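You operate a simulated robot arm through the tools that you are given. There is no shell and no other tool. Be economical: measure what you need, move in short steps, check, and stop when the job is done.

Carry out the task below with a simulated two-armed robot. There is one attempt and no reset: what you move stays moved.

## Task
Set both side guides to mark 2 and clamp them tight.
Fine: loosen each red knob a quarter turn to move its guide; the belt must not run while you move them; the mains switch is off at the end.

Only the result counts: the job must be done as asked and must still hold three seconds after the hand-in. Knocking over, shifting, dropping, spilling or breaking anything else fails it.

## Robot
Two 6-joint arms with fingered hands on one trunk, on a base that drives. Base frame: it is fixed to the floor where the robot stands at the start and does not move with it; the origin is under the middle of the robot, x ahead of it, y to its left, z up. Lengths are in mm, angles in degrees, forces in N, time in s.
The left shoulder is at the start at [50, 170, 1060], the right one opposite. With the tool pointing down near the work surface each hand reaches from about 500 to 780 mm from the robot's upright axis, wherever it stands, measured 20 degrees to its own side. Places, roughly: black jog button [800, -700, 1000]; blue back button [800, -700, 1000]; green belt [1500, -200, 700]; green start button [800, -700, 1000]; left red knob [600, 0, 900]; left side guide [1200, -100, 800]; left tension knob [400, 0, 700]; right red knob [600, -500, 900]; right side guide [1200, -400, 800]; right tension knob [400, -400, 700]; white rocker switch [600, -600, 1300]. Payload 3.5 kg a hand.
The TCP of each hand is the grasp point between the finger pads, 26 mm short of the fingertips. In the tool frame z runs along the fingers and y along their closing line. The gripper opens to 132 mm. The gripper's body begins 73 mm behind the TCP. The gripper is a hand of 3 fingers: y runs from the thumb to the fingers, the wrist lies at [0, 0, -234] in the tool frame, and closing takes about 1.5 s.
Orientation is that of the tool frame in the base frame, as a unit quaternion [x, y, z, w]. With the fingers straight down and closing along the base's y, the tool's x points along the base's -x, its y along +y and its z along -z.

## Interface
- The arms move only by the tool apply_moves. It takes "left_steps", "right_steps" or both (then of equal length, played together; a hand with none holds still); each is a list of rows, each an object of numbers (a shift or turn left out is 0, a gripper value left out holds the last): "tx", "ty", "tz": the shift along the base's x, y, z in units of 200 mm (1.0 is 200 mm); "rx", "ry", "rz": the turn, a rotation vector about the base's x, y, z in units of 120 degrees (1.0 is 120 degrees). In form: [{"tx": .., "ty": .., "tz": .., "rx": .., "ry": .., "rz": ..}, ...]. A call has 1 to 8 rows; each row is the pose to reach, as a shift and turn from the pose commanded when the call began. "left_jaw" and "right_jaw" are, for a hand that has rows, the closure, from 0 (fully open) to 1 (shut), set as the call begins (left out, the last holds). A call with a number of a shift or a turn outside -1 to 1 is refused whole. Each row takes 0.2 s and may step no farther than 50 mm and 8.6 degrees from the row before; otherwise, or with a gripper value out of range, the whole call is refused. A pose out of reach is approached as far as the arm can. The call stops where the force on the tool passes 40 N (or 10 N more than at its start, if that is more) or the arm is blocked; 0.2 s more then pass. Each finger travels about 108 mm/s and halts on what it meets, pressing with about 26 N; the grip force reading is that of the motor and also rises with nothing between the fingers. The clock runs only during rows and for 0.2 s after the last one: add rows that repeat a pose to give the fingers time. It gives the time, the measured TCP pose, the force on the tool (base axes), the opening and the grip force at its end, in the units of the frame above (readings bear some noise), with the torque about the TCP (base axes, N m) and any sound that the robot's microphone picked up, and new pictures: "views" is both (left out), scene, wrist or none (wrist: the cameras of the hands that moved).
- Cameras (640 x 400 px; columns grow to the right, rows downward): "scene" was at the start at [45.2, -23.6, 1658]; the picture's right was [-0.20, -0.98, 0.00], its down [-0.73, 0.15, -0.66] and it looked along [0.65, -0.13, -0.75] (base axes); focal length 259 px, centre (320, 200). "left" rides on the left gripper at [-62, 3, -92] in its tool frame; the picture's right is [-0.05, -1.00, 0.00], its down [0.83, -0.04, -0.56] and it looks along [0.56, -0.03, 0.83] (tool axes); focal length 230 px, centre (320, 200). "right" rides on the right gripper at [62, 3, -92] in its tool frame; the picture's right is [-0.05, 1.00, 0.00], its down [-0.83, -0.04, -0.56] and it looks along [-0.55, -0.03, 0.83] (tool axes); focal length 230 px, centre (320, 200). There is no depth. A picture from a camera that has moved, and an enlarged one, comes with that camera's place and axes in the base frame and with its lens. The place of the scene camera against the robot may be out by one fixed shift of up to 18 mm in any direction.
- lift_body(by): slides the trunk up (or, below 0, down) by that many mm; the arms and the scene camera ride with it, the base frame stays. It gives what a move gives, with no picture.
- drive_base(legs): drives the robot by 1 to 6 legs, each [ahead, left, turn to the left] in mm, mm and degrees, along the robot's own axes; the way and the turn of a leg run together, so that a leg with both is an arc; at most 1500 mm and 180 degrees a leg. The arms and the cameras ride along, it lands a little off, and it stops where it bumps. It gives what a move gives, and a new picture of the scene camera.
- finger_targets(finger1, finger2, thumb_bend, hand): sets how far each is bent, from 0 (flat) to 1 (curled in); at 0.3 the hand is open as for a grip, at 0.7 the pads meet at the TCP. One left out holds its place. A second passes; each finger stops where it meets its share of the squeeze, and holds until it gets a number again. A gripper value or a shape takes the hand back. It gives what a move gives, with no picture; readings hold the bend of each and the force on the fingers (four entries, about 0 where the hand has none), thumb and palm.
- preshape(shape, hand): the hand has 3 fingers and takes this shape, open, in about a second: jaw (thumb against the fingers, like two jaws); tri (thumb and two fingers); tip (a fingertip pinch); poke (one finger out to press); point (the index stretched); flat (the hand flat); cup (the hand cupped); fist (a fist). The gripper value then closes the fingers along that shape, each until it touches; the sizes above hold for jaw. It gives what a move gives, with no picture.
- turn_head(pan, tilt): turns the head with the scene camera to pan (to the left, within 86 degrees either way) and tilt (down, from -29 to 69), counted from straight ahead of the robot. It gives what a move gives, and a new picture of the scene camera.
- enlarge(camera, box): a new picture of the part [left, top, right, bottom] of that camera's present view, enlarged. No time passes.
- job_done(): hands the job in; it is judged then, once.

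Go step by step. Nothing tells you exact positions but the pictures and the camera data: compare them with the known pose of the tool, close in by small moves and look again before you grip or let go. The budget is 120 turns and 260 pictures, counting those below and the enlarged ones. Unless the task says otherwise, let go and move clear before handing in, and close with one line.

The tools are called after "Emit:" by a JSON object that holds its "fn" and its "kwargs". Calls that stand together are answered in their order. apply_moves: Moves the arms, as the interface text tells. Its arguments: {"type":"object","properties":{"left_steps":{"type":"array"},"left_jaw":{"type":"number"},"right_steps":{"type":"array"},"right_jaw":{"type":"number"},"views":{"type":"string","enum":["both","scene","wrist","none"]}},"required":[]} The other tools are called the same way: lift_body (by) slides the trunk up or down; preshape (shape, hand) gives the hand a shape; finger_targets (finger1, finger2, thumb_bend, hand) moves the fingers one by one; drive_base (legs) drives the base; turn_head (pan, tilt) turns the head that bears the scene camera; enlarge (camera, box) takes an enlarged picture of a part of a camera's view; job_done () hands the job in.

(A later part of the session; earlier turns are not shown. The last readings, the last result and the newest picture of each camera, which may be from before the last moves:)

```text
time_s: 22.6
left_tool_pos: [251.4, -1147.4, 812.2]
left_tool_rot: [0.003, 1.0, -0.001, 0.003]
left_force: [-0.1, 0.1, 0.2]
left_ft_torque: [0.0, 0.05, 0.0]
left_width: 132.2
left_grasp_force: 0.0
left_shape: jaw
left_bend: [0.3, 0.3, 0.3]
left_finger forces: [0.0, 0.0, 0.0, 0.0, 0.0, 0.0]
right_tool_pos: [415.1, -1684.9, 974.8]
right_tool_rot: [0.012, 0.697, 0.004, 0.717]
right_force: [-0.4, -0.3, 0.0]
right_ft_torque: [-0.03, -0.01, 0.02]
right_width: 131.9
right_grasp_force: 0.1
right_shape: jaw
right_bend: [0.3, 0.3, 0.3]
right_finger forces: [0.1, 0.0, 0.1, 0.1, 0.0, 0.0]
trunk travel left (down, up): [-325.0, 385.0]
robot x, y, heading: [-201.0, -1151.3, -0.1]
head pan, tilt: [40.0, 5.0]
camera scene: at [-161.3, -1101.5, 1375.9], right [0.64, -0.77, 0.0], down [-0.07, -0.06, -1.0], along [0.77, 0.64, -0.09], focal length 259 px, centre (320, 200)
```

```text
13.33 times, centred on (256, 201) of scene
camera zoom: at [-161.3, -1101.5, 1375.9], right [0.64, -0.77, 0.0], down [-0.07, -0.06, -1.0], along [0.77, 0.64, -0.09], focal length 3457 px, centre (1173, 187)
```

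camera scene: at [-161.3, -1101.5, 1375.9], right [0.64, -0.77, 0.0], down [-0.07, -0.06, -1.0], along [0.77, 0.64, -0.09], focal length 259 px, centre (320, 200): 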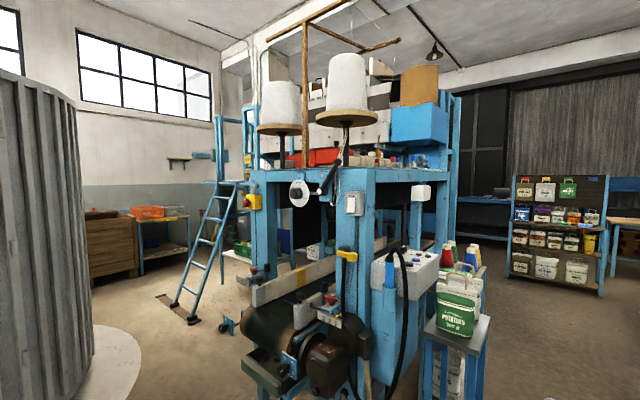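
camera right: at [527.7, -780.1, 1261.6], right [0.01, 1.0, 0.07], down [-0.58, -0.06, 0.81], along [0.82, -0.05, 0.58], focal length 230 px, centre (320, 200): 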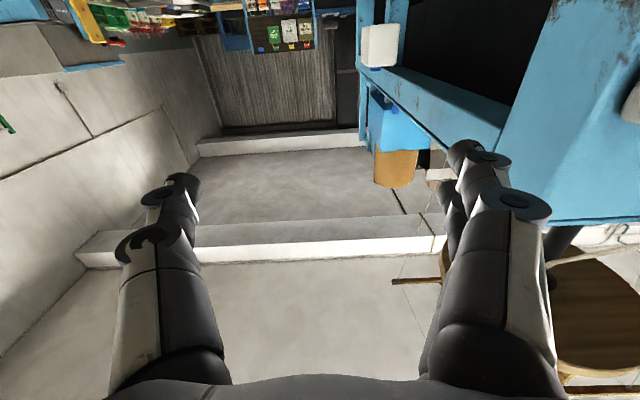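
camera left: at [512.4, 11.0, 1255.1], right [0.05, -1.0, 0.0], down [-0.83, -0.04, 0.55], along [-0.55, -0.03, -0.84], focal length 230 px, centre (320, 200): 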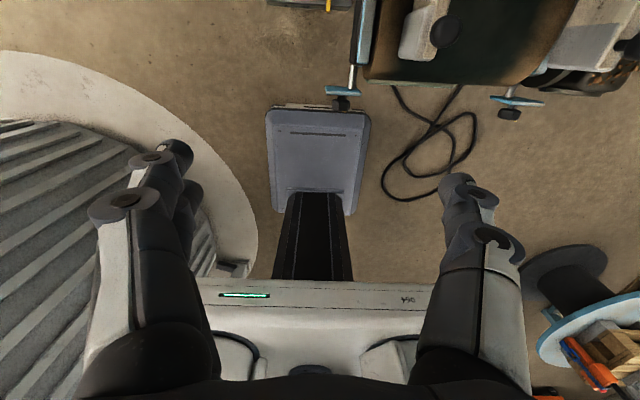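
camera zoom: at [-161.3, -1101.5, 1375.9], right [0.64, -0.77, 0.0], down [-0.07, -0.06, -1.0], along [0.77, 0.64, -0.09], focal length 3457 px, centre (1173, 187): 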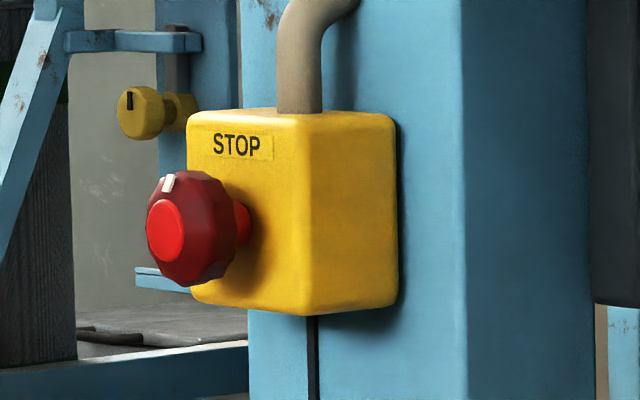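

ON and RUN lamps are both dark and the stop is released, so the mains is off (rocker top pressed) and I'll leave it. Now I go back in front of the conveyor.

Emit:
{"fn": "drive_base", "kwargs": {"legs": [[-100, 450, 0], [0, 450, 0]]}}

Emit:
{"fn": "lift_body", "kwargs": {"by": 350}}

Emit:
{"fn": "apply_moves", "kwargs": {"right_steps": [{"tz": -0.04, "tx": -0.04, "ry": 0.0625, "ty": 0.08}, {"tz": -0.08, "tx": -0.08, "ry": 0.125, "ty": 0.16}, {"tz": -0.12, "tx": -0.12, "ry": 0.1875, "ty": 0.24}, {"tz": -0.16, "tx": -0.16, "ry": 0.25, "ty": 0.32}, {"tz": -0.2, "tx": -0.2, "ry": 0.3125, "ty": 0.4}, {"tz": -0.24, "tx": -0.24, "ry": 0.375, "ty": 0.48}], "views": "none"}}

Emit:
{"fn": "apply_moves", "kwargs": {"right_steps": [{"tz": -0.08, "ry": 0.0625, "ty": 0.08}, {"tz": -0.16, "ry": 0.125, "ty": 0.16}, {"tz": -0.24, "ry": 0.1875, "ty": 0.24}, {"tz": -0.32, "ry": 0.25, "ty": 0.32}, {"tz": -0.4, "ry": 0.3125, "ty": 0.4}, {"tz": -0.48, "ry": 0.36, "ty": 0.48}], "views": "none"}}

Emit:
{"fn": "turn_head", "kwargs": {"pan": 0, "tilt": 40}}

```text
time_s: 27.7
left_tool_pos: [158.0, -246.6, 812.8]
left_tool_rot: [0.004, 1.0, -0.003, 0.003]
left_force: [0.2, 0.1, -0.1]
left_ft_torque: [-0.01, 0.0, 0.03]
left_width: 131.9
left_grasp_force: 0.1
left_shape: jaw
left_bend: [0.3, 0.3, 0.3]
left_finger forces: [0.0, 0.0, 0.0, 0.0, 0.0, 0.0]
right_tool_pos: [318.4, -785.0, 975.9]
right_tool_rot: [0.014, 0.697, 0.002, 0.717]
right_force: [-0.1, -0.2, 0.1]
right_ft_torque: [0.04, -0.01, 0.01]
right_width: 131.8
right_grasp_force: 0.0
right_shape: jaw
right_bend: [0.3, 0.3, 0.3]
right_finger forces: [0.1, 0.0, 0.0, 0.0, 0.0, 0.1]
trunk travel left (down, up): [-325.0, 385.0]
robot x, y, heading: [-292.1, -250.3, -0.6]
head pan, tilt: [40.0, 5.0]
camera scene: at [-254.3, -199.5, 1375.9], right [0.64, -0.77, 0.0], down [-0.07, -0.06, -1.0], along [0.77, 0.63, -0.09], focal length 259 px, centre (320, 200)
```

scene: 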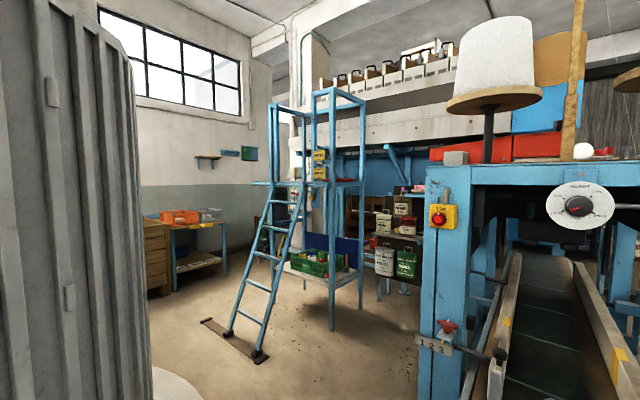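

```text
time_s: 31.1
left_tool_pos: [157.8, -245.6, 1163.4]
left_tool_rot: [0.004, 1.0, -0.002, 0.003]
left_force: [-0.1, 0.2, 0.7]
left_ft_torque: [-0.04, 0.0, 0.0]
left_width: 132.0
left_grasp_force: 0.0
left_shape: jaw
left_bend: [0.3, 0.3, 0.3]
left_finger forces: [0.0, 0.1, 0.0, 0.0, 0.0, 0.0]
right_tool_pos: [319.4, -785.4, 1324.8]
right_tool_rot: [0.015, 0.697, 0.002, 0.717]
right_force: [-0.7, 0.4, -0.3]
right_ft_torque: [0.04, 0.01, 0.01]
right_width: 131.9
right_grasp_force: 0.1
right_shape: jaw
right_bend: [0.3, 0.3, 0.3]
right_finger forces: [0.1, 0.0, 0.1, 0.1, 0.1, 0.1]
trunk travel left (down, up): [-675.0, 35.0]
robot x, y, heading: [-295.3, -250.1, -0.1]
head pan, tilt: [40.0, 5.0]
```

```text
time_s: 32.5
left_tool_pos: [157.3, -247.0, 1163.0]
left_tool_rot: [0.003, 1.0, -0.001, 0.002]
left_force: [0.1, -0.7, -0.1]
left_ft_torque: [0.01, 0.02, 0.02]
left_width: 132.3
left_grasp_force: 0.1
left_shape: jaw
left_bend: [0.3, 0.3, 0.3]
left_finger forces: [0.0, 0.1, 0.0, 0.0, 0.0, 0.0]
right_tool_pos: [270.7, -689.3, 1278.2]
right_tool_rot: [0.014, 0.919, -0.004, 0.395]
right_force: [-0.1, 0.4, -0.2]
right_ft_torque: [0.0, 0.02, -0.02]
right_width: 131.9
right_grasp_force: 0.0
right_shape: jaw
right_bend: [0.3, 0.3, 0.3]
right_finger forces: [0.0, 0.1, 0.1, 0.1, 0.1, 0.0]
trunk travel left (down, up): [-675.0, 35.0]
robot x, y, heading: [-290.1, -254.0, -0.3]
head pan, tilt: [40.0, 5.0]
```

```text
time_s: 33.9
left_tool_pos: [158.0, -246.3, 1163.6]
left_tool_rot: [0.004, 1.0, -0.002, 0.003]
left_force: [-0.8, -0.1, 0.3]
left_ft_torque: [0.0, -0.03, 0.01]
left_width: 131.7
left_grasp_force: 0.1
left_shape: jaw
left_bend: [0.3, 0.3, 0.3]
left_finger forces: [0.1, 0.0, 0.0, 0.0, 0.0, 0.1]
right_tool_pos: [271.2, -593.3, 1178.9]
right_tool_rot: [0.011, 1.0, -0.008, 0.028]
right_force: [-0.4, 0.1, -0.6]
right_ft_torque: [-0.01, -0.02, -0.01]
right_width: 131.9
right_grasp_force: 0.1
right_shape: jaw
right_bend: [0.3, 0.3, 0.3]
right_finger forces: [0.1, 0.0, 0.0, 0.1, 0.0, 0.0]
trunk travel left (down, up): [-675.0, 35.0]
robot x, y, heading: [-295.0, -250.8, -0.5]
head pan, tilt: [40.0, 5.0]
```

```text
time_s: 35.0
left_tool_pos: [159.4, -246.5, 1163.5]
left_tool_rot: [0.004, 1.0, -0.001, 0.004]
left_force: [-0.5, 0.8, -0.1]
left_ft_torque: [0.01, -0.03, 0.0]
left_width: 131.9
left_grasp_force: 0.1
left_shape: jaw
left_bend: [0.3, 0.3, 0.3]
left_finger forces: [0.0, 0.1, 0.0, 0.0, 0.0, 0.0]
right_tool_pos: [271.9, -592.7, 1179.0]
right_tool_rot: [0.011, 0.999, -0.007, 0.03]
right_force: [-0.2, -0.6, -0.4]
right_ft_torque: [0.01, 0.0, -0.01]
right_width: 131.7
right_grasp_force: 0.1
right_shape: jaw
right_bend: [0.3, 0.3, 0.3]
right_finger forces: [0.1, 0.0, 0.1, 0.1, 0.1, 0.1]
trunk travel left (down, up): [-675.0, 35.0]
robot x, y, heading: [-292.9, -249.2, -0.6]
head pan, tilt: [0.0, 40.0]
camera scene: at [-240.0, -258.4, 1670.2], right [-0.01, -1.0, 0.0], down [-0.64, 0.0, -0.77], along [0.77, -0.01, -0.64], focal length 259 px, centre (320, 200)
```

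scene: 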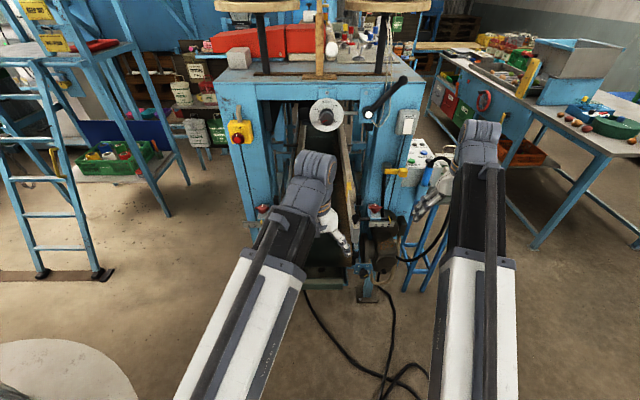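

Back in front at x≈-293. Driving forward to x≈0 and looking down at the conveyor.

Emit:
{"fn": "drive_base", "kwargs": {"legs": [[292, 0, 0.5]]}}

Emit:
{"fn": "turn_head", "kwargs": {"pan": 0, "tilt": 52}}

```text
time_s: 37.0
left_tool_pos: [456.2, -246.9, 1162.9]
left_tool_rot: [0.002, 1.0, -0.002, 0.003]
left_force: [0.1, 0.8, 0.5]
left_ft_torque: [0.0, 0.02, -0.04]
left_width: 131.9
left_grasp_force: 0.0
left_shape: jaw
left_bend: [0.3, 0.3, 0.3]
left_finger forces: [0.0, 0.1, 0.1, 0.0, 0.0, 0.0]
right_tool_pos: [571.3, -594.5, 1178.5]
right_tool_rot: [0.01, 0.999, -0.007, 0.029]
right_force: [0.4, 0.0, -0.5]
right_ft_torque: [0.03, 0.0, -0.02]
right_width: 131.9
right_grasp_force: 0.0
right_shape: jaw
right_bend: [0.3, 0.3, 0.3]
right_finger forces: [0.0, 0.0, 0.0, 0.0, 0.0, 0.0]
trunk travel left (down, up): [-675.0, 35.0]
robot x, y, heading: [5.8, -252.6, -0.0]
head pan, tilt: [0.0, 40.0]
camera scene: at [58.2, -260.2, 1670.1], right [0.0, -1.0, 0.0], down [-0.64, 0.0, -0.77], along [0.77, 0.0, -0.64], focal length 259 px, centre (320, 200)
```

scene: 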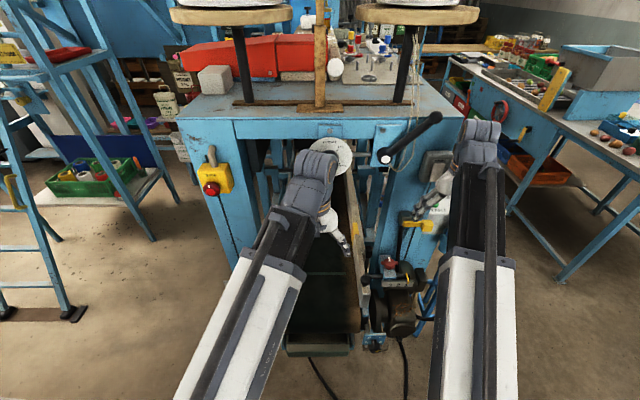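

```text
time_s: 37.8
left_tool_pos: [454.9, -246.8, 1163.0]
left_tool_rot: [0.002, 1.0, -0.002, 0.004]
left_force: [0.1, 0.4, 0.4]
left_ft_torque: [-0.01, -0.01, 0.01]
left_width: 132.1
left_grasp_force: 0.0
left_shape: jaw
left_bend: [0.3, 0.3, 0.3]
left_finger forces: [0.0, 0.1, 0.0, 0.1, 0.1, 0.0]
right_tool_pos: [569.1, -592.5, 1178.3]
right_tool_rot: [0.009, 1.0, -0.008, 0.029]
right_force: [-0.1, 0.1, -0.8]
right_ft_torque: [-0.04, 0.0, 0.0]
right_width: 131.9
right_grasp_force: 0.0
right_shape: jaw
right_bend: [0.3, 0.3, 0.3]
right_finger forces: [0.0, 0.0, 0.0, 0.0, 0.0, 0.0]
trunk travel left (down, up): [-675.0, 35.0]
robot x, y, heading: [2.5, -248.9, -0.6]
head pan, tilt: [0.0, 52.0]
camera scene: at [47.3, -260.1, 1653.3], right [0.0, -1.0, 0.0], down [-0.79, 0.0, -0.62], along [0.62, 0.0, -0.79], focal length 259 px, centre (320, 200)
```

scene: 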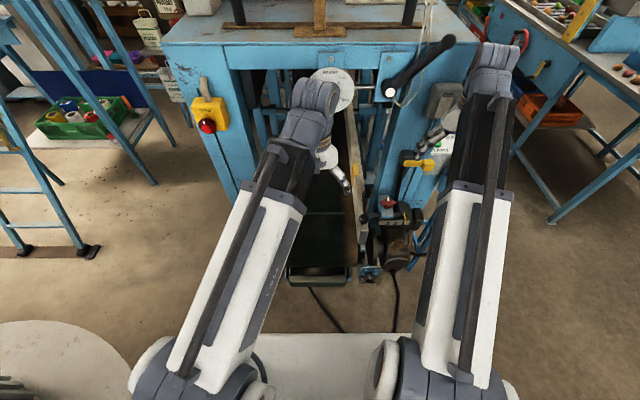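

The right hand is close to the mains box, so I draw it back; the left hand goes out above and short of the left knob for a closer look.

Emit:
{"fn": "apply_moves", "kwargs": {"right_steps": [{"tx": -0.2}, {"tx": -0.4}, {"tx": -0.5}, {"tx": -0.5}, {"tx": -0.5}, {"tx": -0.5}], "left_steps": [{"ty": 0.2, "tx": 0.05}, {"ty": 0.4, "tx": 0.1}, {"ty": 0.6, "tx": 0.15}, {"ty": 0.8, "tx": 0.2}, {"ty": 1.0, "tx": 0.25}, {"ty": 1.0, "tx": 0.25, "tz": -0.2}], "views": "none"}}

Emit:
{"fn": "apply_moves", "kwargs": {"left_steps": [{"ty": 0.2, "tz": -0.1}, {"ty": 0.23, "tz": -0.3}, {"ty": 0.23, "tz": -0.5}], "views": "both"}}

```text
time_s: 39.2
left_tool_pos: [503.8, -46.9, 1124.2]
left_tool_rot: [0.002, 1.0, -0.002, 0.004]
left_force: [-0.9, -0.3, 0.8]
left_ft_torque: [0.02, 0.04, 0.02]
left_width: 131.9
left_grasp_force: 0.0
left_shape: jaw
left_bend: [0.3, 0.3, 0.3]
left_finger forces: [0.0, 0.0, 0.0, 0.0, 0.0, 0.0]
right_tool_pos: [470.5, -594.0, 1177.3]
right_tool_rot: [0.009, 1.0, -0.007, 0.029]
right_force: [0.3, -1.0, -0.3]
right_ft_torque: [-0.04, -0.02, 0.01]
right_width: 131.9
right_grasp_force: 0.1
right_shape: jaw
right_bend: [0.3, 0.3, 0.3]
right_finger forces: [0.0, 0.1, 0.0, 0.0, 0.0, 0.0]
trunk travel left (down, up): [-675.0, 35.0]
robot x, y, heading: [4.2, -253.8, -0.2]
head pan, tilt: [0.0, 52.0]
```

```text
time_s: 40.0
left_tool_pos: [504.2, -1.0, 1022.8]
left_tool_rot: [0.002, 1.0, -0.002, 0.004]
left_force: [-0.3, 0.0, 0.5]
left_ft_torque: [0.0, -0.02, 0.02]
left_width: 131.8
left_grasp_force: 0.0
left_shape: jaw
left_bend: [0.3, 0.3, 0.3]
left_finger forces: [0.1, 0.0, 0.0, 0.1, 0.1, 0.0]
right_tool_pos: [470.0, -593.4, 1178.0]
right_tool_rot: [0.01, 0.999, -0.007, 0.029]
right_force: [-0.2, -0.3, 0.3]
right_ft_torque: [0.03, -0.02, 0.04]
right_width: 131.8
right_grasp_force: 0.1
right_shape: jaw
right_bend: [0.3, 0.3, 0.3]
right_finger forces: [0.0, 0.0, 0.0, 0.0, 0.0, 0.0]
trunk travel left (down, up): [-675.0, 35.0]
robot x, y, heading: [1.8, -251.5, -0.1]
head pan, tilt: [0.0, 52.0]
camera scene: at [47.3, -260.0, 1653.3], right [0.0, -1.0, 0.0], down [-0.79, 0.0, -0.62], along [0.62, 0.0, -0.79], focal length 259 px, centre (320, 200)
camera left: at [566.2, 2.7, 1114.7], right [0.05, -1.0, 0.0], down [-0.84, -0.04, 0.55], along [-0.55, -0.03, -0.84], focal length 230 px, centre (320, 200)
```

scene: 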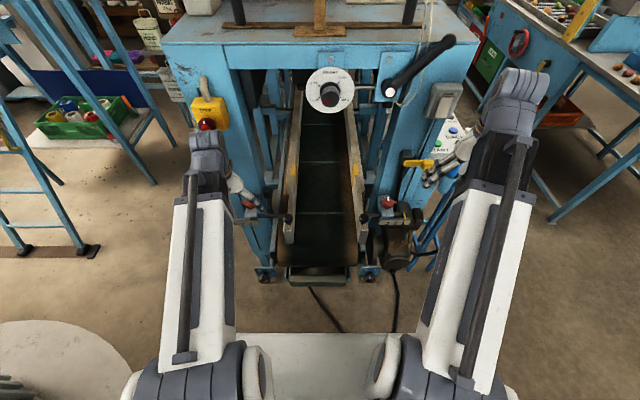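
left: 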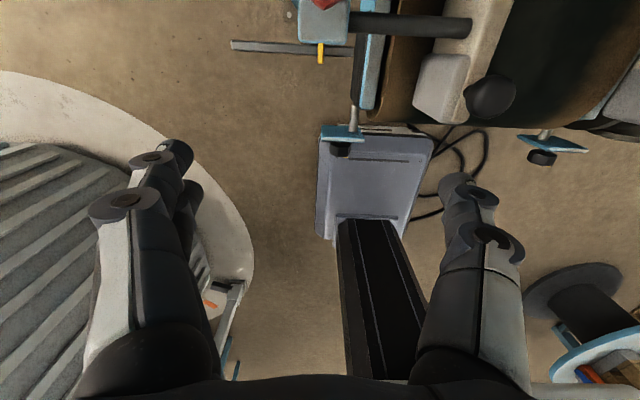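

Left hand at (504,-1,1023); knob lies about 95 mm ahead. Descend then move forward over it.

Emit:
{"fn": "apply_moves", "kwargs": {"left_steps": [{"tz": -0.2}, {"tz": -0.3, "tx": 0.1}, {"tz": -0.3, "tx": 0.3}], "views": "both"}}

```text
time_s: 40.8
left_tool_pos: [565.3, -2.0, 963.3]
left_tool_rot: [0.003, 1.0, -0.002, 0.004]
left_force: [0.1, -0.1, -0.7]
left_ft_torque: [-0.01, 0.01, -0.04]
left_width: 131.8
left_grasp_force: 0.1
left_shape: jaw
left_bend: [0.3, 0.3, 0.3]
left_finger forces: [0.0, 0.1, 0.0, 0.0, 0.0, 0.0]
right_tool_pos: [470.5, -593.3, 1177.6]
right_tool_rot: [0.01, 0.999, -0.008, 0.029]
right_force: [-0.3, -0.6, 0.3]
right_ft_torque: [-0.02, 0.01, -0.02]
right_width: 132.0
right_grasp_force: 0.1
right_shape: jaw
right_bend: [0.3, 0.3, 0.3]
right_finger forces: [0.1, 0.0, 0.1, 0.0, 0.1, 0.1]
trunk travel left (down, up): [-675.0, 35.0]
robot x, y, heading: [1.5, -253.3, -0.6]
head pan, tilt: [0.0, 52.0]
camera scene: at [47.6, -260.1, 1653.3], right [0.0, -1.0, 0.0], down [-0.79, 0.0, -0.62], along [0.62, 0.0, -0.79], focal length 259 px, centre (320, 200)
camera left: at [627.6, 2.2, 1055.5], right [0.05, -1.0, 0.0], down [-0.83, -0.04, 0.55], along [-0.55, -0.03, -0.84], focal length 230 px, centre (320, 200)
```

scene: 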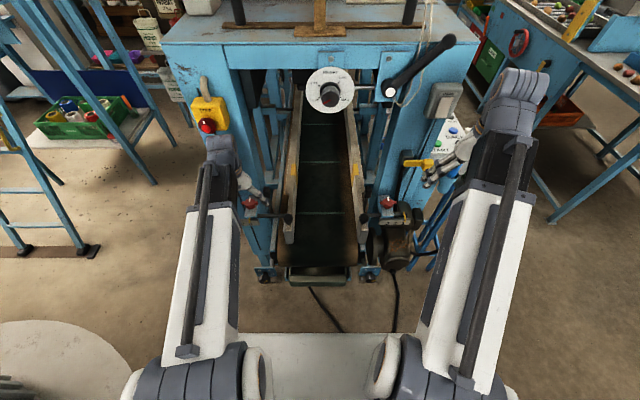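
left: 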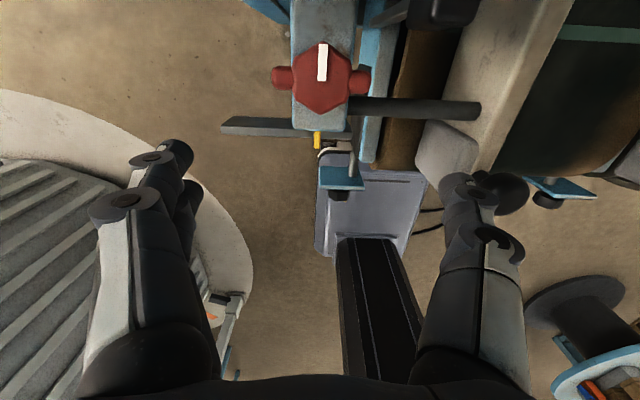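

Knob is seen at about (612,0). Move over it and triangulate its height from a second view.

Emit:
{"fn": "apply_moves", "kwargs": {"left_steps": [{"tx": 0.12}, {"tx": 0.23}], "views": "wrist"}}

Emit:
{"fn": "enlarge", "kwargs": {"camera": "left", "box": [224, 80, 416, 200]}}

Emit:
{"fn": "enlarge", "kwargs": {"camera": "scene", "box": [180, 100, 308, 220]}}

```text
time_s: 41.4
left_tool_pos: [588.6, -1.5, 963.4]
left_tool_rot: [0.001, 1.0, -0.002, 0.001]
left_force: [-0.2, 1.1, 0.1]
left_ft_torque: [0.01, -0.01, 0.02]
left_width: 131.6
left_grasp_force: 0.1
left_shape: jaw
left_bend: [0.3, 0.3, 0.3]
left_finger forces: [0.0, 0.0, 0.0, 0.0, 0.0, 0.1]
right_tool_pos: [459.7, -593.3, 1180.6]
right_tool_rot: [0.009, 0.999, -0.008, 0.034]
right_force: [0.7, -0.4, 1.0]
right_ft_torque: [0.02, 0.0, 0.01]
right_width: 131.9
right_grasp_force: 0.0
right_shape: jaw
right_bend: [0.3, 0.3, 0.3]
right_finger forces: [0.1, 0.1, 0.1, 0.0, 0.1, 0.1]
trunk travel left (down, up): [-675.0, 35.0]
robot x, y, heading: [0.4, -253.5, 0.0]
head pan, tilt: [0.0, 52.0]
heard: click
stopped in row 2 (left hand): the force on the tool passed its limit at 45 N (the readings are from after the stop); the commanded pose is now the measured one
camera left: at [651.4, 1.3, 1054.8], right [0.05, -1.0, 0.0], down [-0.83, -0.04, 0.55], along [-0.55, -0.03, -0.83], focal length 230 px, centre (320, 200)
```

left: 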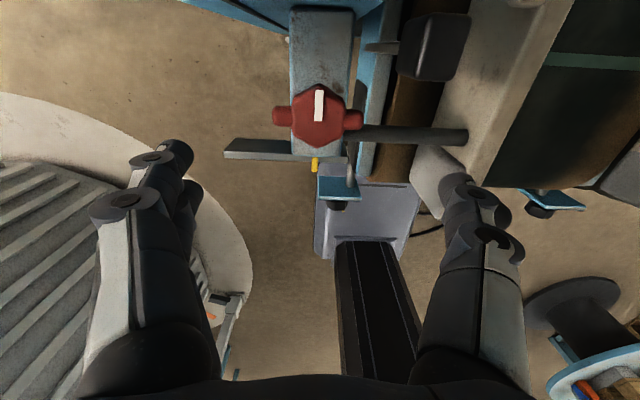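

```text
3.33 times, centred on (320, 140) of left
camera zoom: at [651.4, 1.3, 1054.8], right [0.05, -1.0, 0.0], down [-0.83, -0.04, 0.55], along [-0.55, -0.03, -0.83], focal length 767 px, centre (320, 400)
```

zoom: 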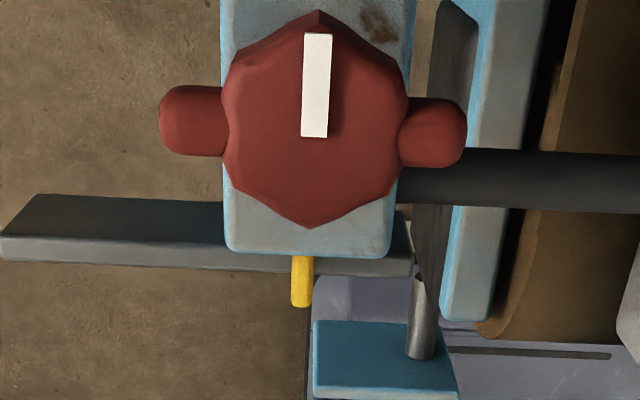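

```text
3.33 times, centred on (244, 160) of scene
camera zoom: at [33.5, -262.0, 1653.9], right [0.0, -1.0, 0.0], down [-0.78, 0.0, -0.62], along [0.62, 0.0, -0.78], focal length 864 px, centre (573, 333)
```

zoom: 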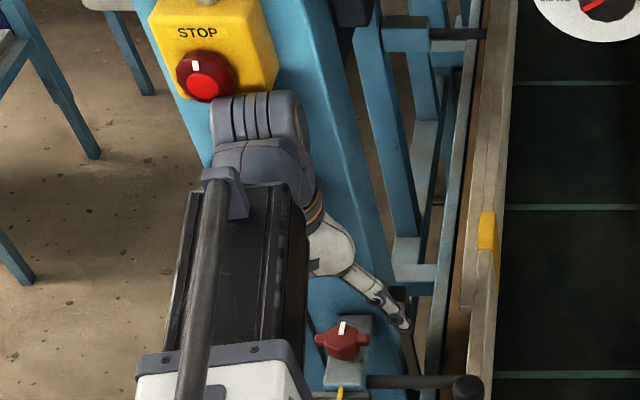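

A click: the wrist touched the STOP button from below/behind while moving in too high. I back off and look at the button.

Emit:
{"fn": "apply_moves", "kwargs": {"left_steps": [{"tx": -0.2}, {"tx": -0.4}], "views": "none"}}

Emit:
{"fn": "enlarge", "kwargs": {"camera": "scene", "box": [180, 90, 228, 135]}}

```text
time_s: 42.0
left_tool_pos: [520.5, -0.4, 957.0]
left_tool_rot: [0.002, 1.0, -0.003, -0.004]
left_force: [0.7, 0.7, 0.1]
left_ft_torque: [-0.01, 0.04, 0.0]
left_width: 132.3
left_grasp_force: 0.1
left_shape: jaw
left_bend: [0.3, 0.3, 0.3]
left_finger forces: [0.1, 0.0, 0.1, 0.0, 0.0, 0.1]
right_tool_pos: [470.7, -593.6, 1177.4]
right_tool_rot: [0.009, 1.0, -0.008, 0.029]
right_force: [0.2, 0.0, 0.6]
right_ft_torque: [-0.02, 0.07, -0.01]
right_width: 131.9
right_grasp_force: 0.0
right_shape: jaw
right_bend: [0.3, 0.3, 0.3]
right_finger forces: [0.1, 0.1, 0.0, 0.0, 0.0, 0.1]
trunk travel left (down, up): [-675.0, 35.0]
robot x, y, heading: [1.9, -252.6, -0.3]
head pan, tilt: [0.0, 52.0]
```

```text
8.89 times, centred on (204, 112) of scene
camera zoom: at [47.0, -260.1, 1653.3], right [0.0, -1.0, 0.0], down [-0.79, 0.0, -0.61], along [0.61, 0.0, -0.79], focal length 2304 px, centre (1351, 978)
```

zoom: 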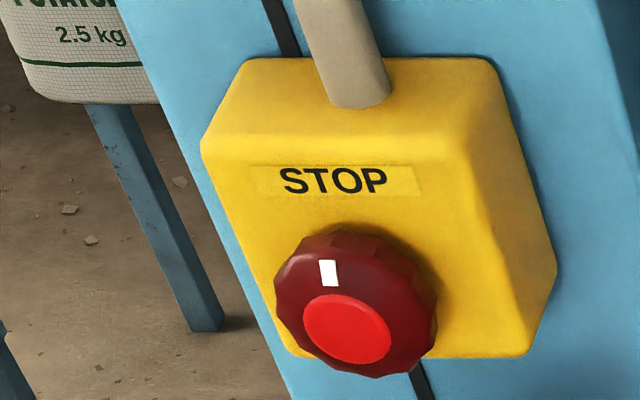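

The knob's wings lie at about (613,0,902). I descend first while still short of it, then go forward low so the wrist passes beneath the stop button.

Emit:
{"fn": "apply_moves", "kwargs": {"left_steps": [{"tz": -0.2}, {"tz": -0.2, "tx": 0.1}, {"tz": -0.2, "tx": 0.25}], "views": "wrist"}}

Emit:
{"fn": "enlarge", "kwargs": {"camera": "scene", "box": [180, 100, 308, 220]}}

```text
time_s: 42.8
left_tool_pos: [570.1, -1.8, 917.2]
left_tool_rot: [0.002, 1.0, -0.003, -0.005]
left_force: [0.1, 0.6, 0.5]
left_ft_torque: [0.01, -0.01, -0.01]
left_width: 132.0
left_grasp_force: 0.0
left_shape: jaw
left_bend: [0.3, 0.3, 0.3]
left_finger forces: [0.0, 0.0, 0.1, 0.0, 0.1, 0.1]
right_tool_pos: [468.9, -593.5, 1177.6]
right_tool_rot: [0.009, 1.0, -0.007, 0.029]
right_force: [0.2, -0.6, 0.6]
right_ft_torque: [0.01, -0.01, -0.05]
right_width: 132.0
right_grasp_force: 0.0
right_shape: jaw
right_bend: [0.3, 0.3, 0.3]
right_finger forces: [0.1, 0.0, 0.1, 0.0, 0.0, 0.1]
trunk travel left (down, up): [-675.0, 35.0]
robot x, y, heading: [-1.2, -252.3, -0.1]
head pan, tilt: [0.0, 52.0]
camera left: at [633.1, 2.0, 1008.2], right [0.05, -1.0, 0.0], down [-0.83, -0.04, 0.56], along [-0.56, -0.03, -0.83], focal length 230 px, centre (320, 200)
```

left: 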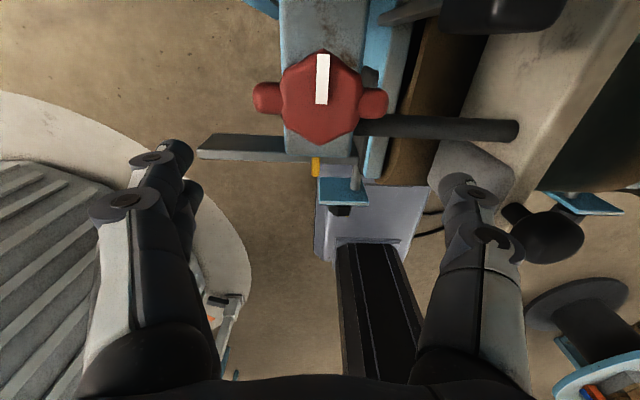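

```text
3.33 times, centred on (244, 160) of scene
camera zoom: at [45.7, -260.3, 1653.3], right [0.0, -1.0, 0.0], down [-0.79, 0.0, -0.62], along [0.62, 0.0, -0.79], focal length 864 px, centre (573, 333)
```

zoom: 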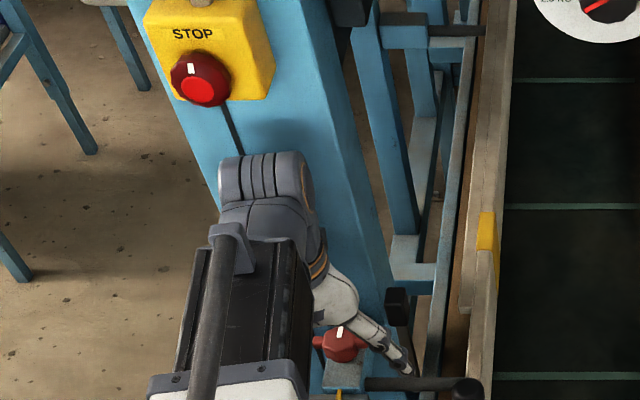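

Post face is about 55 mm behind the knob, so I'll tilt the hand 10° back toward the robot and turn in two strokes. Now tilt and move over the knob.

Emit:
{"fn": "apply_moves", "kwargs": {"left_steps": [{"ry": -0.042}, {"ry": -0.083}, {"ry": -0.083, "tx": 0.1, "ty": 0.01, "tz": 0.02}, {"ry": -0.083, "tx": 0.215, "ty": 0.01, "tz": 0.02}, {"ry": -0.083, "tx": 0.215, "ty": 0.01, "tz": -0.03}], "views": "wrist"}}

Emit:
{"fn": "enlarge", "kwargs": {"camera": "scene", "box": [180, 100, 308, 220]}}

```text
time_s: 44.0
left_tool_pos: [608.8, -0.8, 914.0]
left_tool_rot: [0.002, 0.996, -0.002, 0.085]
left_force: [-31.0, -0.2, 15.5]
left_ft_torque: [0.09, -4.63, 0.1]
left_width: 132.0
left_grasp_force: 0.0
left_shape: jaw
left_bend: [0.3, 0.3, 0.3]
left_finger forces: [0.1, 0.0, 0.1, 0.0, 0.1, 0.0]
right_tool_pos: [465.0, -592.7, 1179.3]
right_tool_rot: [0.009, 0.999, -0.007, 0.033]
right_force: [0.5, 0.6, 0.5]
right_ft_torque: [-0.01, 0.01, 0.04]
right_width: 132.2
right_grasp_force: 0.0
right_shape: jaw
right_bend: [0.3, 0.3, 0.3]
right_finger forces: [0.0, 0.0, 0.1, 0.1, 0.0, 0.1]
trunk travel left (down, up): [-675.0, 35.0]
robot x, y, heading: [2.1, -253.4, -0.1]
head pan, tilt: [0.0, 52.0]
camera left: at [654.7, 2.9, 1015.7], right [0.05, -1.0, 0.01], down [-0.91, -0.04, 0.41], along [-0.41, -0.03, -0.91], focal length 230 px, centre (320, 200)
```

left: 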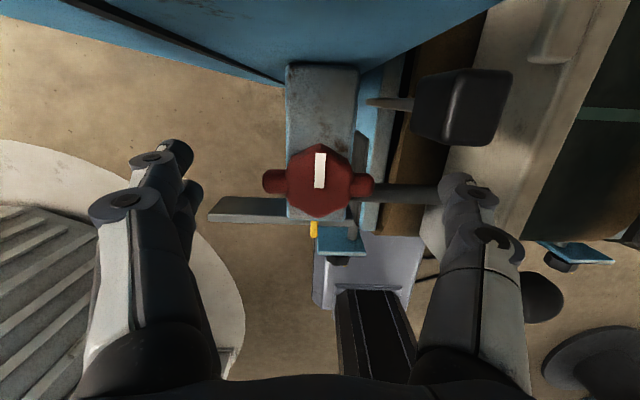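

```text
3.33 times, centred on (244, 160) of scene
camera zoom: at [39.2, -260.9, 1653.7], right [0.0, -1.0, 0.0], down [-0.79, 0.0, -0.62], along [0.62, 0.0, -0.79], focal length 864 px, centre (573, 333)
```

zoom: 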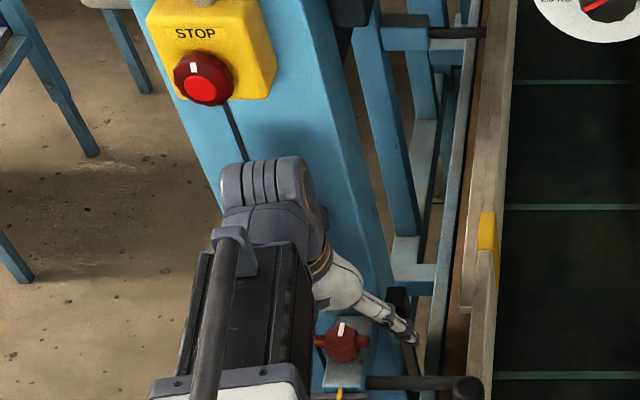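

The hand's camera touched the post; I stop, back off, and tilt the hand further (25°) so the camera sits well back from the post.

Emit:
{"fn": "apply_moves", "kwargs": {"left_steps": [{"tx": -0.12}, {"tx": -0.24}, {"tx": -0.24, "ry": -0.065}, {"tx": -0.24, "ry": -0.125}, {"tx": -0.12, "ry": -0.125}, {"tx": 0.0, "ry": -0.125, "tz": -0.015}], "views": "wrist"}}

Emit:
{"fn": "enlarge", "kwargs": {"camera": "scene", "box": [180, 100, 308, 220]}}

```text
time_s: 45.4
left_tool_pos: [611.6, 1.0, 907.7]
left_tool_rot: [0.002, 0.977, -0.001, 0.214]
left_force: [-0.4, 0.4, 0.3]
left_ft_torque: [0.0, -0.01, -0.01]
left_width: 131.6
left_grasp_force: 0.1
left_shape: jaw
left_bend: [0.3, 0.3, 0.3]
left_finger forces: [0.1, 0.0, 0.0, 0.0, 0.1, 0.0]
right_tool_pos: [469.2, -593.0, 1177.3]
right_tool_rot: [0.009, 0.999, -0.007, 0.03]
right_force: [0.5, 0.3, 0.0]
right_ft_torque: [0.02, 0.02, 0.05]
right_width: 131.9
right_grasp_force: 0.0
right_shape: jaw
right_bend: [0.3, 0.3, 0.3]
right_finger forces: [0.1, 0.0, 0.0, 0.1, 0.0, 0.0]
trunk travel left (down, up): [-675.0, 35.0]
robot x, y, heading: [0.5, -250.1, -0.1]
head pan, tilt: [0.0, 52.0]
camera left: at [630.4, 3.7, 1016.4], right [0.04, -1.0, 0.02], down [-0.99, -0.04, 0.16], along [-0.16, -0.03, -0.99], focal length 230 px, centre (320, 200)
```

left: 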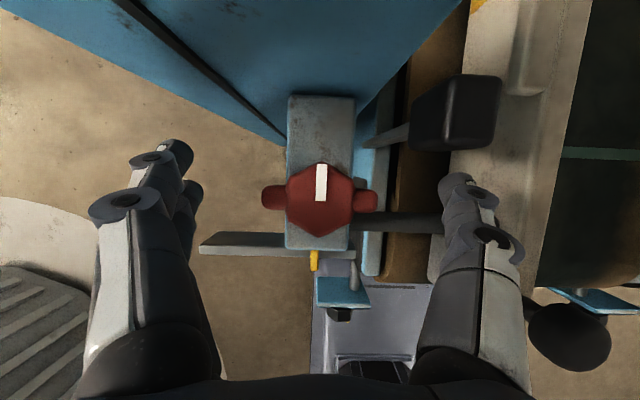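

```text
3.33 times, centred on (244, 160) of scene
camera zoom: at [45.6, -260.2, 1653.3], right [0.0, -1.0, 0.0], down [-0.79, 0.0, -0.62], along [0.62, 0.0, -0.79], focal length 864 px, centre (573, 333)
```

zoom: 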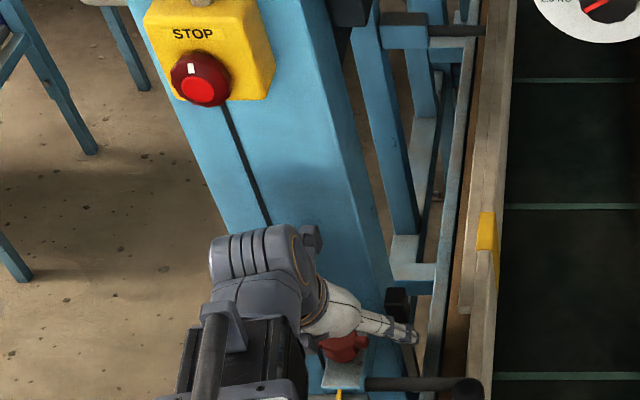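

The hand is centred over the knob and clear. Closing on the wings.

Emit:
{"fn": "apply_moves", "kwargs": {"left_steps": [{"tz": 0.01}, {"tz": 0.01}, {"tz": 0.01}, {"tz": 0.01}, {"tz": 0.01}], "left_jaw": 1, "views": "wrist"}}

Emit:
{"fn": "enlarge", "kwargs": {"camera": "scene", "box": [200, 170, 280, 220]}}

```text
time_s: 46.6
left_tool_pos: [612.8, -0.8, 910.6]
left_tool_rot: [0.002, 0.977, -0.003, 0.213]
left_force: [9.8, -0.5, -1.1]
left_ft_torque: [0.01, -0.09, 0.21]
left_width: 42.4
left_grasp_force: 25.3
left_shape: jaw
left_bend: [0.72, 0.73, 0.7]
left_finger forces: [10.4, 12.2, 0.0, 0.0, 22.6, 0.0]
right_tool_pos: [469.8, -593.9, 1178.7]
right_tool_rot: [0.009, 0.999, -0.006, 0.03]
right_force: [0.2, -0.5, -0.5]
right_ft_torque: [0.01, 0.04, -0.04]
right_width: 131.8
right_grasp_force: 0.1
right_shape: jaw
right_bend: [0.3, 0.3, 0.3]
right_finger forces: [0.1, 0.0, 0.0, 0.1, 0.0, 0.0]
trunk travel left (down, up): [-675.0, 35.0]
robot x, y, heading: [1.8, -253.8, -0.2]
head pan, tilt: [0.0, 52.0]
camera left: at [631.6, 3.2, 1019.1], right [0.04, -1.0, 0.02], down [-0.99, -0.04, 0.16], along [-0.16, -0.03, -0.99], focal length 230 px, centre (320, 200)
```

left: 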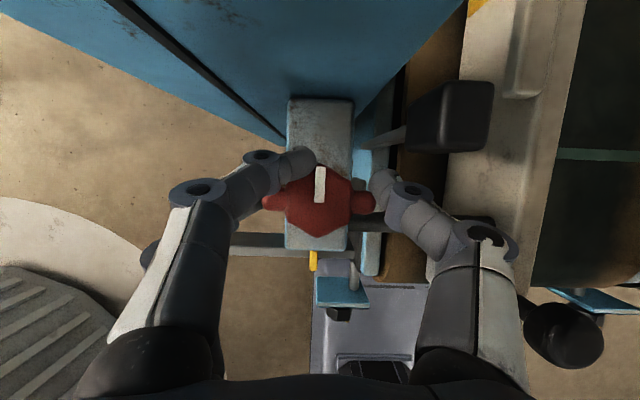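

```text
8.00 times, centred on (240, 195) of scene
camera zoom: at [46.5, -260.4, 1653.2], right [0.0, -1.0, 0.0], down [-0.79, 0.0, -0.62], along [0.62, 0.0, -0.79], focal length 2074 px, centre (960, 240)
```

zoom: 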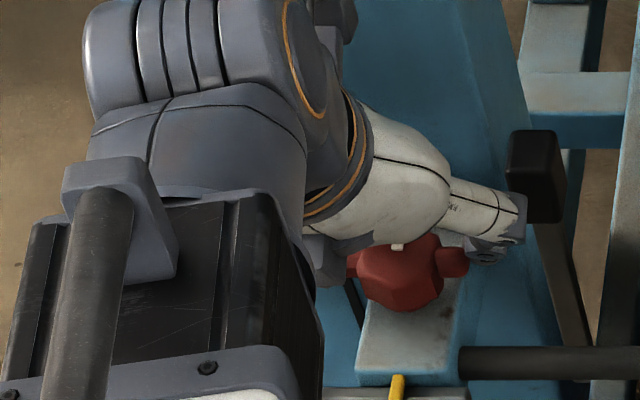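

Gripped. Turning counter-clockwise (from above) about 40°.

Emit:
{"fn": "apply_moves", "kwargs": {"left_steps": [{"rz": 0.066}, {"rz": 0.132}, {"rz": 0.198}, {"rz": 0.264}, {"rz": 0.33}], "views": "wrist"}}

Emit:
{"fn": "enlarge", "kwargs": {"camera": "scene", "box": [200, 170, 280, 220]}}

```text
time_s: 47.8
left_tool_pos: [609.9, 3.3, 913.1]
left_tool_rot: [-0.332, 0.919, 0.07, 0.201]
left_force: [-3.2, 20.8, 8.7]
left_ft_torque: [-2.05, -1.28, -0.4]
left_width: 39.3
left_grasp_force: 26.1
left_shape: jaw
left_bend: [0.71, 0.73, 0.7]
left_finger forces: [9.6, 11.8, 0.1, 0.0, 100.7, 0.1]
right_tool_pos: [468.4, -592.0, 1178.4]
right_tool_rot: [0.009, 0.999, -0.008, 0.031]
right_force: [0.3, 0.6, -0.2]
right_ft_torque: [0.01, -0.03, -0.01]
right_width: 132.0
right_grasp_force: 0.1
right_shape: jaw
right_bend: [0.3, 0.3, 0.3]
right_finger forces: [0.0, 0.0, 0.1, 0.0, 0.0, 0.0]
trunk travel left (down, up): [-675.0, 35.0]
robot x, y, heading: [5.2, -252.5, -0.2]
head pan, tilt: [0.0, 52.0]
camera left: at [622.7, 17.8, 1021.0], right [0.67, -0.74, 0.02], down [-0.73, -0.66, 0.16], along [-0.1, -0.13, -0.99], focal length 230 px, centre (320, 200)
```

left: 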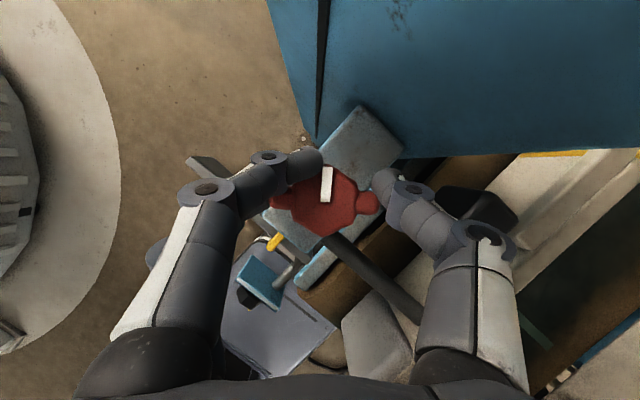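

```text
8.00 times, centred on (240, 195) of scene
camera zoom: at [43.8, -258.2, 1653.6], right [0.0, -1.0, 0.0], down [-0.79, 0.0, -0.62], along [0.62, 0.0, -0.79], focal length 2074 px, centre (960, 240)
```

zoom: 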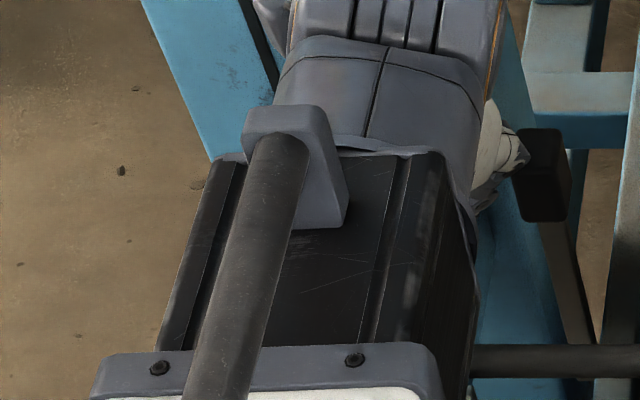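

The knob turned along with the hand; the thumb is just up against the fixed black pad. I release the fingers gently, lift, swing back and take a second stroke.

Emit:
{"fn": "finger_targets", "kwargs": {"hand": "left", "finger1": 0.5, "finger2": 0.5, "thumb_bend": 0.69}}

Emit:
{"fn": "apply_moves", "kwargs": {"left_steps": [{"tz": 0.1, "ty": 0.02}, {"tz": 0.25, "ty": 0.02}, {"tz": 0.25, "ty": 0.02}], "views": "wrist"}}

```text
time_s: 48.8
left_tool_pos: [613.1, -1.0, 913.2]
left_tool_rot: [-0.329, 0.92, 0.068, 0.204]
left_force: [13.4, -0.6, 34.0]
left_ft_torque: [-1.69, -1.29, 0.11]
left_width: 58.1
left_grasp_force: 28.6
left_shape: fingers
left_bend: [0.5, 0.5, 0.61]
left_finger forces: [0.0, 0.2, 0.0, 0.1, 57.6, 0.1]
right_tool_pos: [468.1, -593.5, 1178.2]
right_tool_rot: [0.009, 0.999, -0.007, 0.031]
right_force: [-0.1, 0.1, 0.3]
right_ft_torque: [0.01, 0.01, -0.02]
right_width: 131.8
right_grasp_force: 0.0
right_shape: jaw
right_bend: [0.3, 0.3, 0.3]
right_finger forces: [0.1, 0.0, 0.1, 0.0, 0.0, 0.1]
trunk travel left (down, up): [-675.0, 35.0]
robot x, y, heading: [-0.4, -251.7, -0.4]
head pan, tilt: [0.0, 52.0]
```

```text
time_s: 49.6
left_tool_pos: [612.1, 6.8, 962.2]
left_tool_rot: [-0.33, 0.92, 0.071, 0.201]
left_force: [0.2, 0.4, 0.8]
left_ft_torque: [-0.01, -0.03, 0.01]
left_width: 37.6
left_grasp_force: 0.0
left_shape: fingers
left_bend: [0.5, 0.5, 0.69]
left_finger forces: [0.0, 0.1, 0.0, 0.1, 0.0, 0.1]
right_tool_pos: [468.4, -592.7, 1177.4]
right_tool_rot: [0.01, 0.999, -0.007, 0.031]
right_force: [-0.6, -0.4, 0.1]
right_ft_torque: [-0.01, -0.02, -0.01]
right_width: 132.1
right_grasp_force: 0.1
right_shape: jaw
right_bend: [0.3, 0.3, 0.3]
right_finger forces: [0.0, 0.0, 0.0, 0.0, 0.0, 0.1]
trunk travel left (down, up): [-675.0, 35.0]
robot x, y, heading: [2.9, -253.6, -0.1]
head pan, tilt: [0.0, 52.0]
camera left: at [624.0, 19.8, 1070.9], right [0.67, -0.74, 0.02], down [-0.74, -0.66, 0.16], along [-0.1, -0.13, -0.99], focal length 230 px, centre (320, 200)
```

left: 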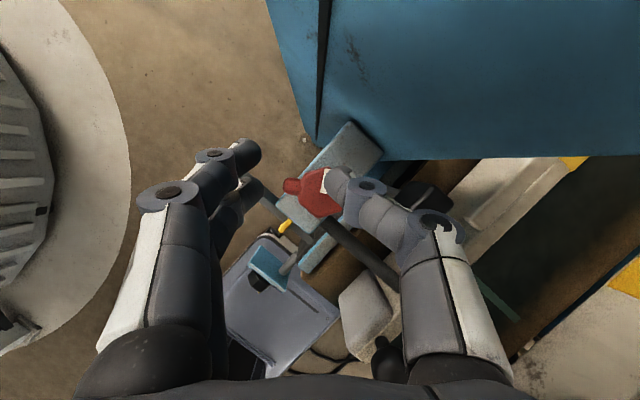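

Released and lifted. Swinging the hand back by 60° for the second stroke.

Emit:
{"fn": "apply_moves", "kwargs": {"left_steps": [{"rz": -0.0625}, {"rz": -0.125}, {"rz": -0.1875}, {"rz": -0.25}, {"rz": -0.3125}, {"rz": -0.375}, {"rz": -0.4375}, {"rz": -0.5, "ty": -0.03}], "left_jaw": 0.3, "views": "wrist"}}

Emit:
{"fn": "enlarge", "kwargs": {"camera": "left", "box": [224, 130, 416, 250]}}

```text
time_s: 51.4
left_tool_pos: [610.5, -3.4, 961.1]
left_tool_rot: [0.176, 0.961, -0.04, 0.208]
left_force: [0.0, -0.7, 0.4]
left_ft_torque: [-0.02, 0.01, 0.01]
left_width: 92.0
left_grasp_force: 0.1
left_shape: jaw
left_bend: [0.68, 0.68, 0.64]
left_finger forces: [0.1, 0.0, 0.0, 0.0, 0.0, 0.0]
right_tool_pos: [470.4, -593.4, 1179.0]
right_tool_rot: [0.008, 0.999, -0.007, 0.03]
right_force: [-0.6, -0.2, -0.6]
right_ft_torque: [-0.02, 0.03, 0.03]
right_width: 131.9
right_grasp_force: 0.0
right_shape: jaw
right_bend: [0.3, 0.3, 0.3]
right_finger forces: [0.0, 0.1, 0.0, 0.1, 0.0, 0.0]
trunk travel left (down, up): [-675.0, 35.0]
robot x, y, heading: [1.6, -250.1, -0.2]
head pan, tilt: [0.0, 52.0]
camera left: at [630.4, -5.7, 1070.1], right [-0.31, -0.95, 0.02], down [-0.94, 0.31, 0.16], along [-0.16, 0.03, -0.99], focal length 230 px, centre (320, 200)
```

left: 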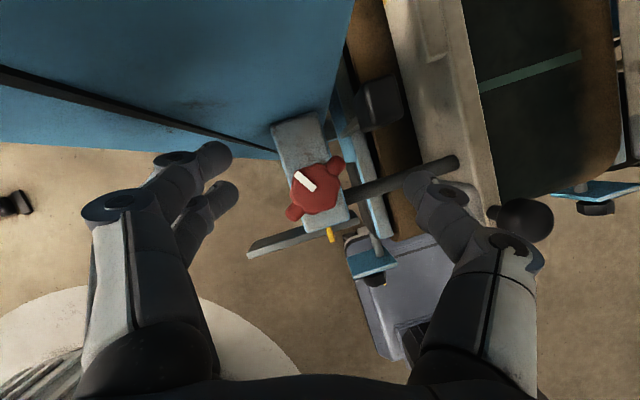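

```text
3.33 times, centred on (320, 190) of left
camera zoom: at [630.4, -5.7, 1070.1], right [-0.31, -0.95, 0.02], down [-0.94, 0.31, 0.16], along [-0.16, 0.03, -0.99], focal length 767 px, centre (320, 233)
```

zoom: 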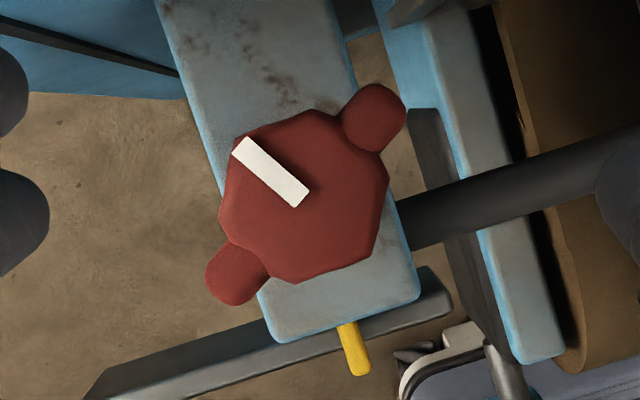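

The knob has turned about 35°. Descending, gripping again so the fingers bear against the wings, for the rest.

Emit:
{"fn": "apply_moves", "kwargs": {"left_steps": [{"tx": 0.007, "ty": 0.015, "tz": -0.15}, {"tx": 0.007, "ty": 0.015, "tz": -0.25}], "views": "none"}}

Emit:
{"fn": "apply_moves", "kwargs": {"left_steps": [{"tz": 0.0}, {"tz": 0.0}, {"tz": 0.0}, {"tz": 0.0}, {"tz": 0.0}], "left_jaw": 1, "views": "wrist"}}

```text
time_s: 52.0
left_tool_pos: [612.7, 0.4, 910.5]
left_tool_rot: [0.176, 0.961, -0.04, 0.209]
left_force: [-1.5, -0.3, -0.4]
left_ft_torque: [0.01, 0.0, -0.02]
left_width: 92.0
left_grasp_force: 0.0
left_shape: jaw
left_bend: [0.68, 0.68, 0.64]
left_finger forces: [0.1, 0.0, 0.0, 0.0, 0.0, 0.0]
right_tool_pos: [468.9, -592.9, 1177.7]
right_tool_rot: [0.009, 0.999, -0.008, 0.03]
right_force: [0.6, -0.2, 0.6]
right_ft_torque: [0.0, -0.02, -0.05]
right_width: 131.9
right_grasp_force: 0.0
right_shape: jaw
right_bend: [0.3, 0.3, 0.3]
right_finger forces: [0.0, 0.0, 0.0, 0.0, 0.0, 0.0]
trunk travel left (down, up): [-675.0, 35.0]
robot x, y, heading: [5.8, -249.7, -0.1]
head pan, tilt: [0.0, 52.0]
```

```text
time_s: 53.2
left_tool_pos: [612.8, 1.2, 909.6]
left_tool_rot: [0.175, 0.961, -0.04, 0.209]
left_force: [2.7, -0.6, -2.0]
left_ft_torque: [0.06, 0.03, 0.02]
left_width: 23.5
left_grasp_force: 25.9
left_shape: jaw
left_bend: [0.71, 0.73, 0.7]
left_finger forces: [10.1, 13.1, 0.0, 0.1, 21.5, 0.1]
right_tool_pos: [469.4, -593.4, 1177.1]
right_tool_rot: [0.009, 1.0, -0.007, 0.029]
right_force: [0.9, -0.6, -0.1]
right_ft_torque: [0.01, 0.01, -0.01]
right_width: 131.8
right_grasp_force: 0.1
right_shape: jaw
right_bend: [0.3, 0.3, 0.3]
right_finger forces: [0.1, 0.1, 0.0, 0.0, 0.0, 0.0]
trunk travel left (down, up): [-675.0, 35.0]
robot x, y, heading: [2.3, -251.9, -0.3]
head pan, tilt: [0.0, 52.0]
camera left: at [632.0, -1.6, 1018.6], right [-0.31, -0.95, 0.02], down [-0.94, 0.31, 0.16], along [-0.16, 0.03, -0.99], focal length 230 px, centre (320, 200)
```

left: 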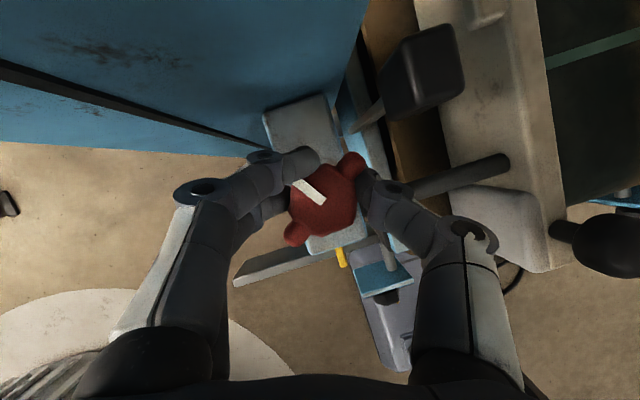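

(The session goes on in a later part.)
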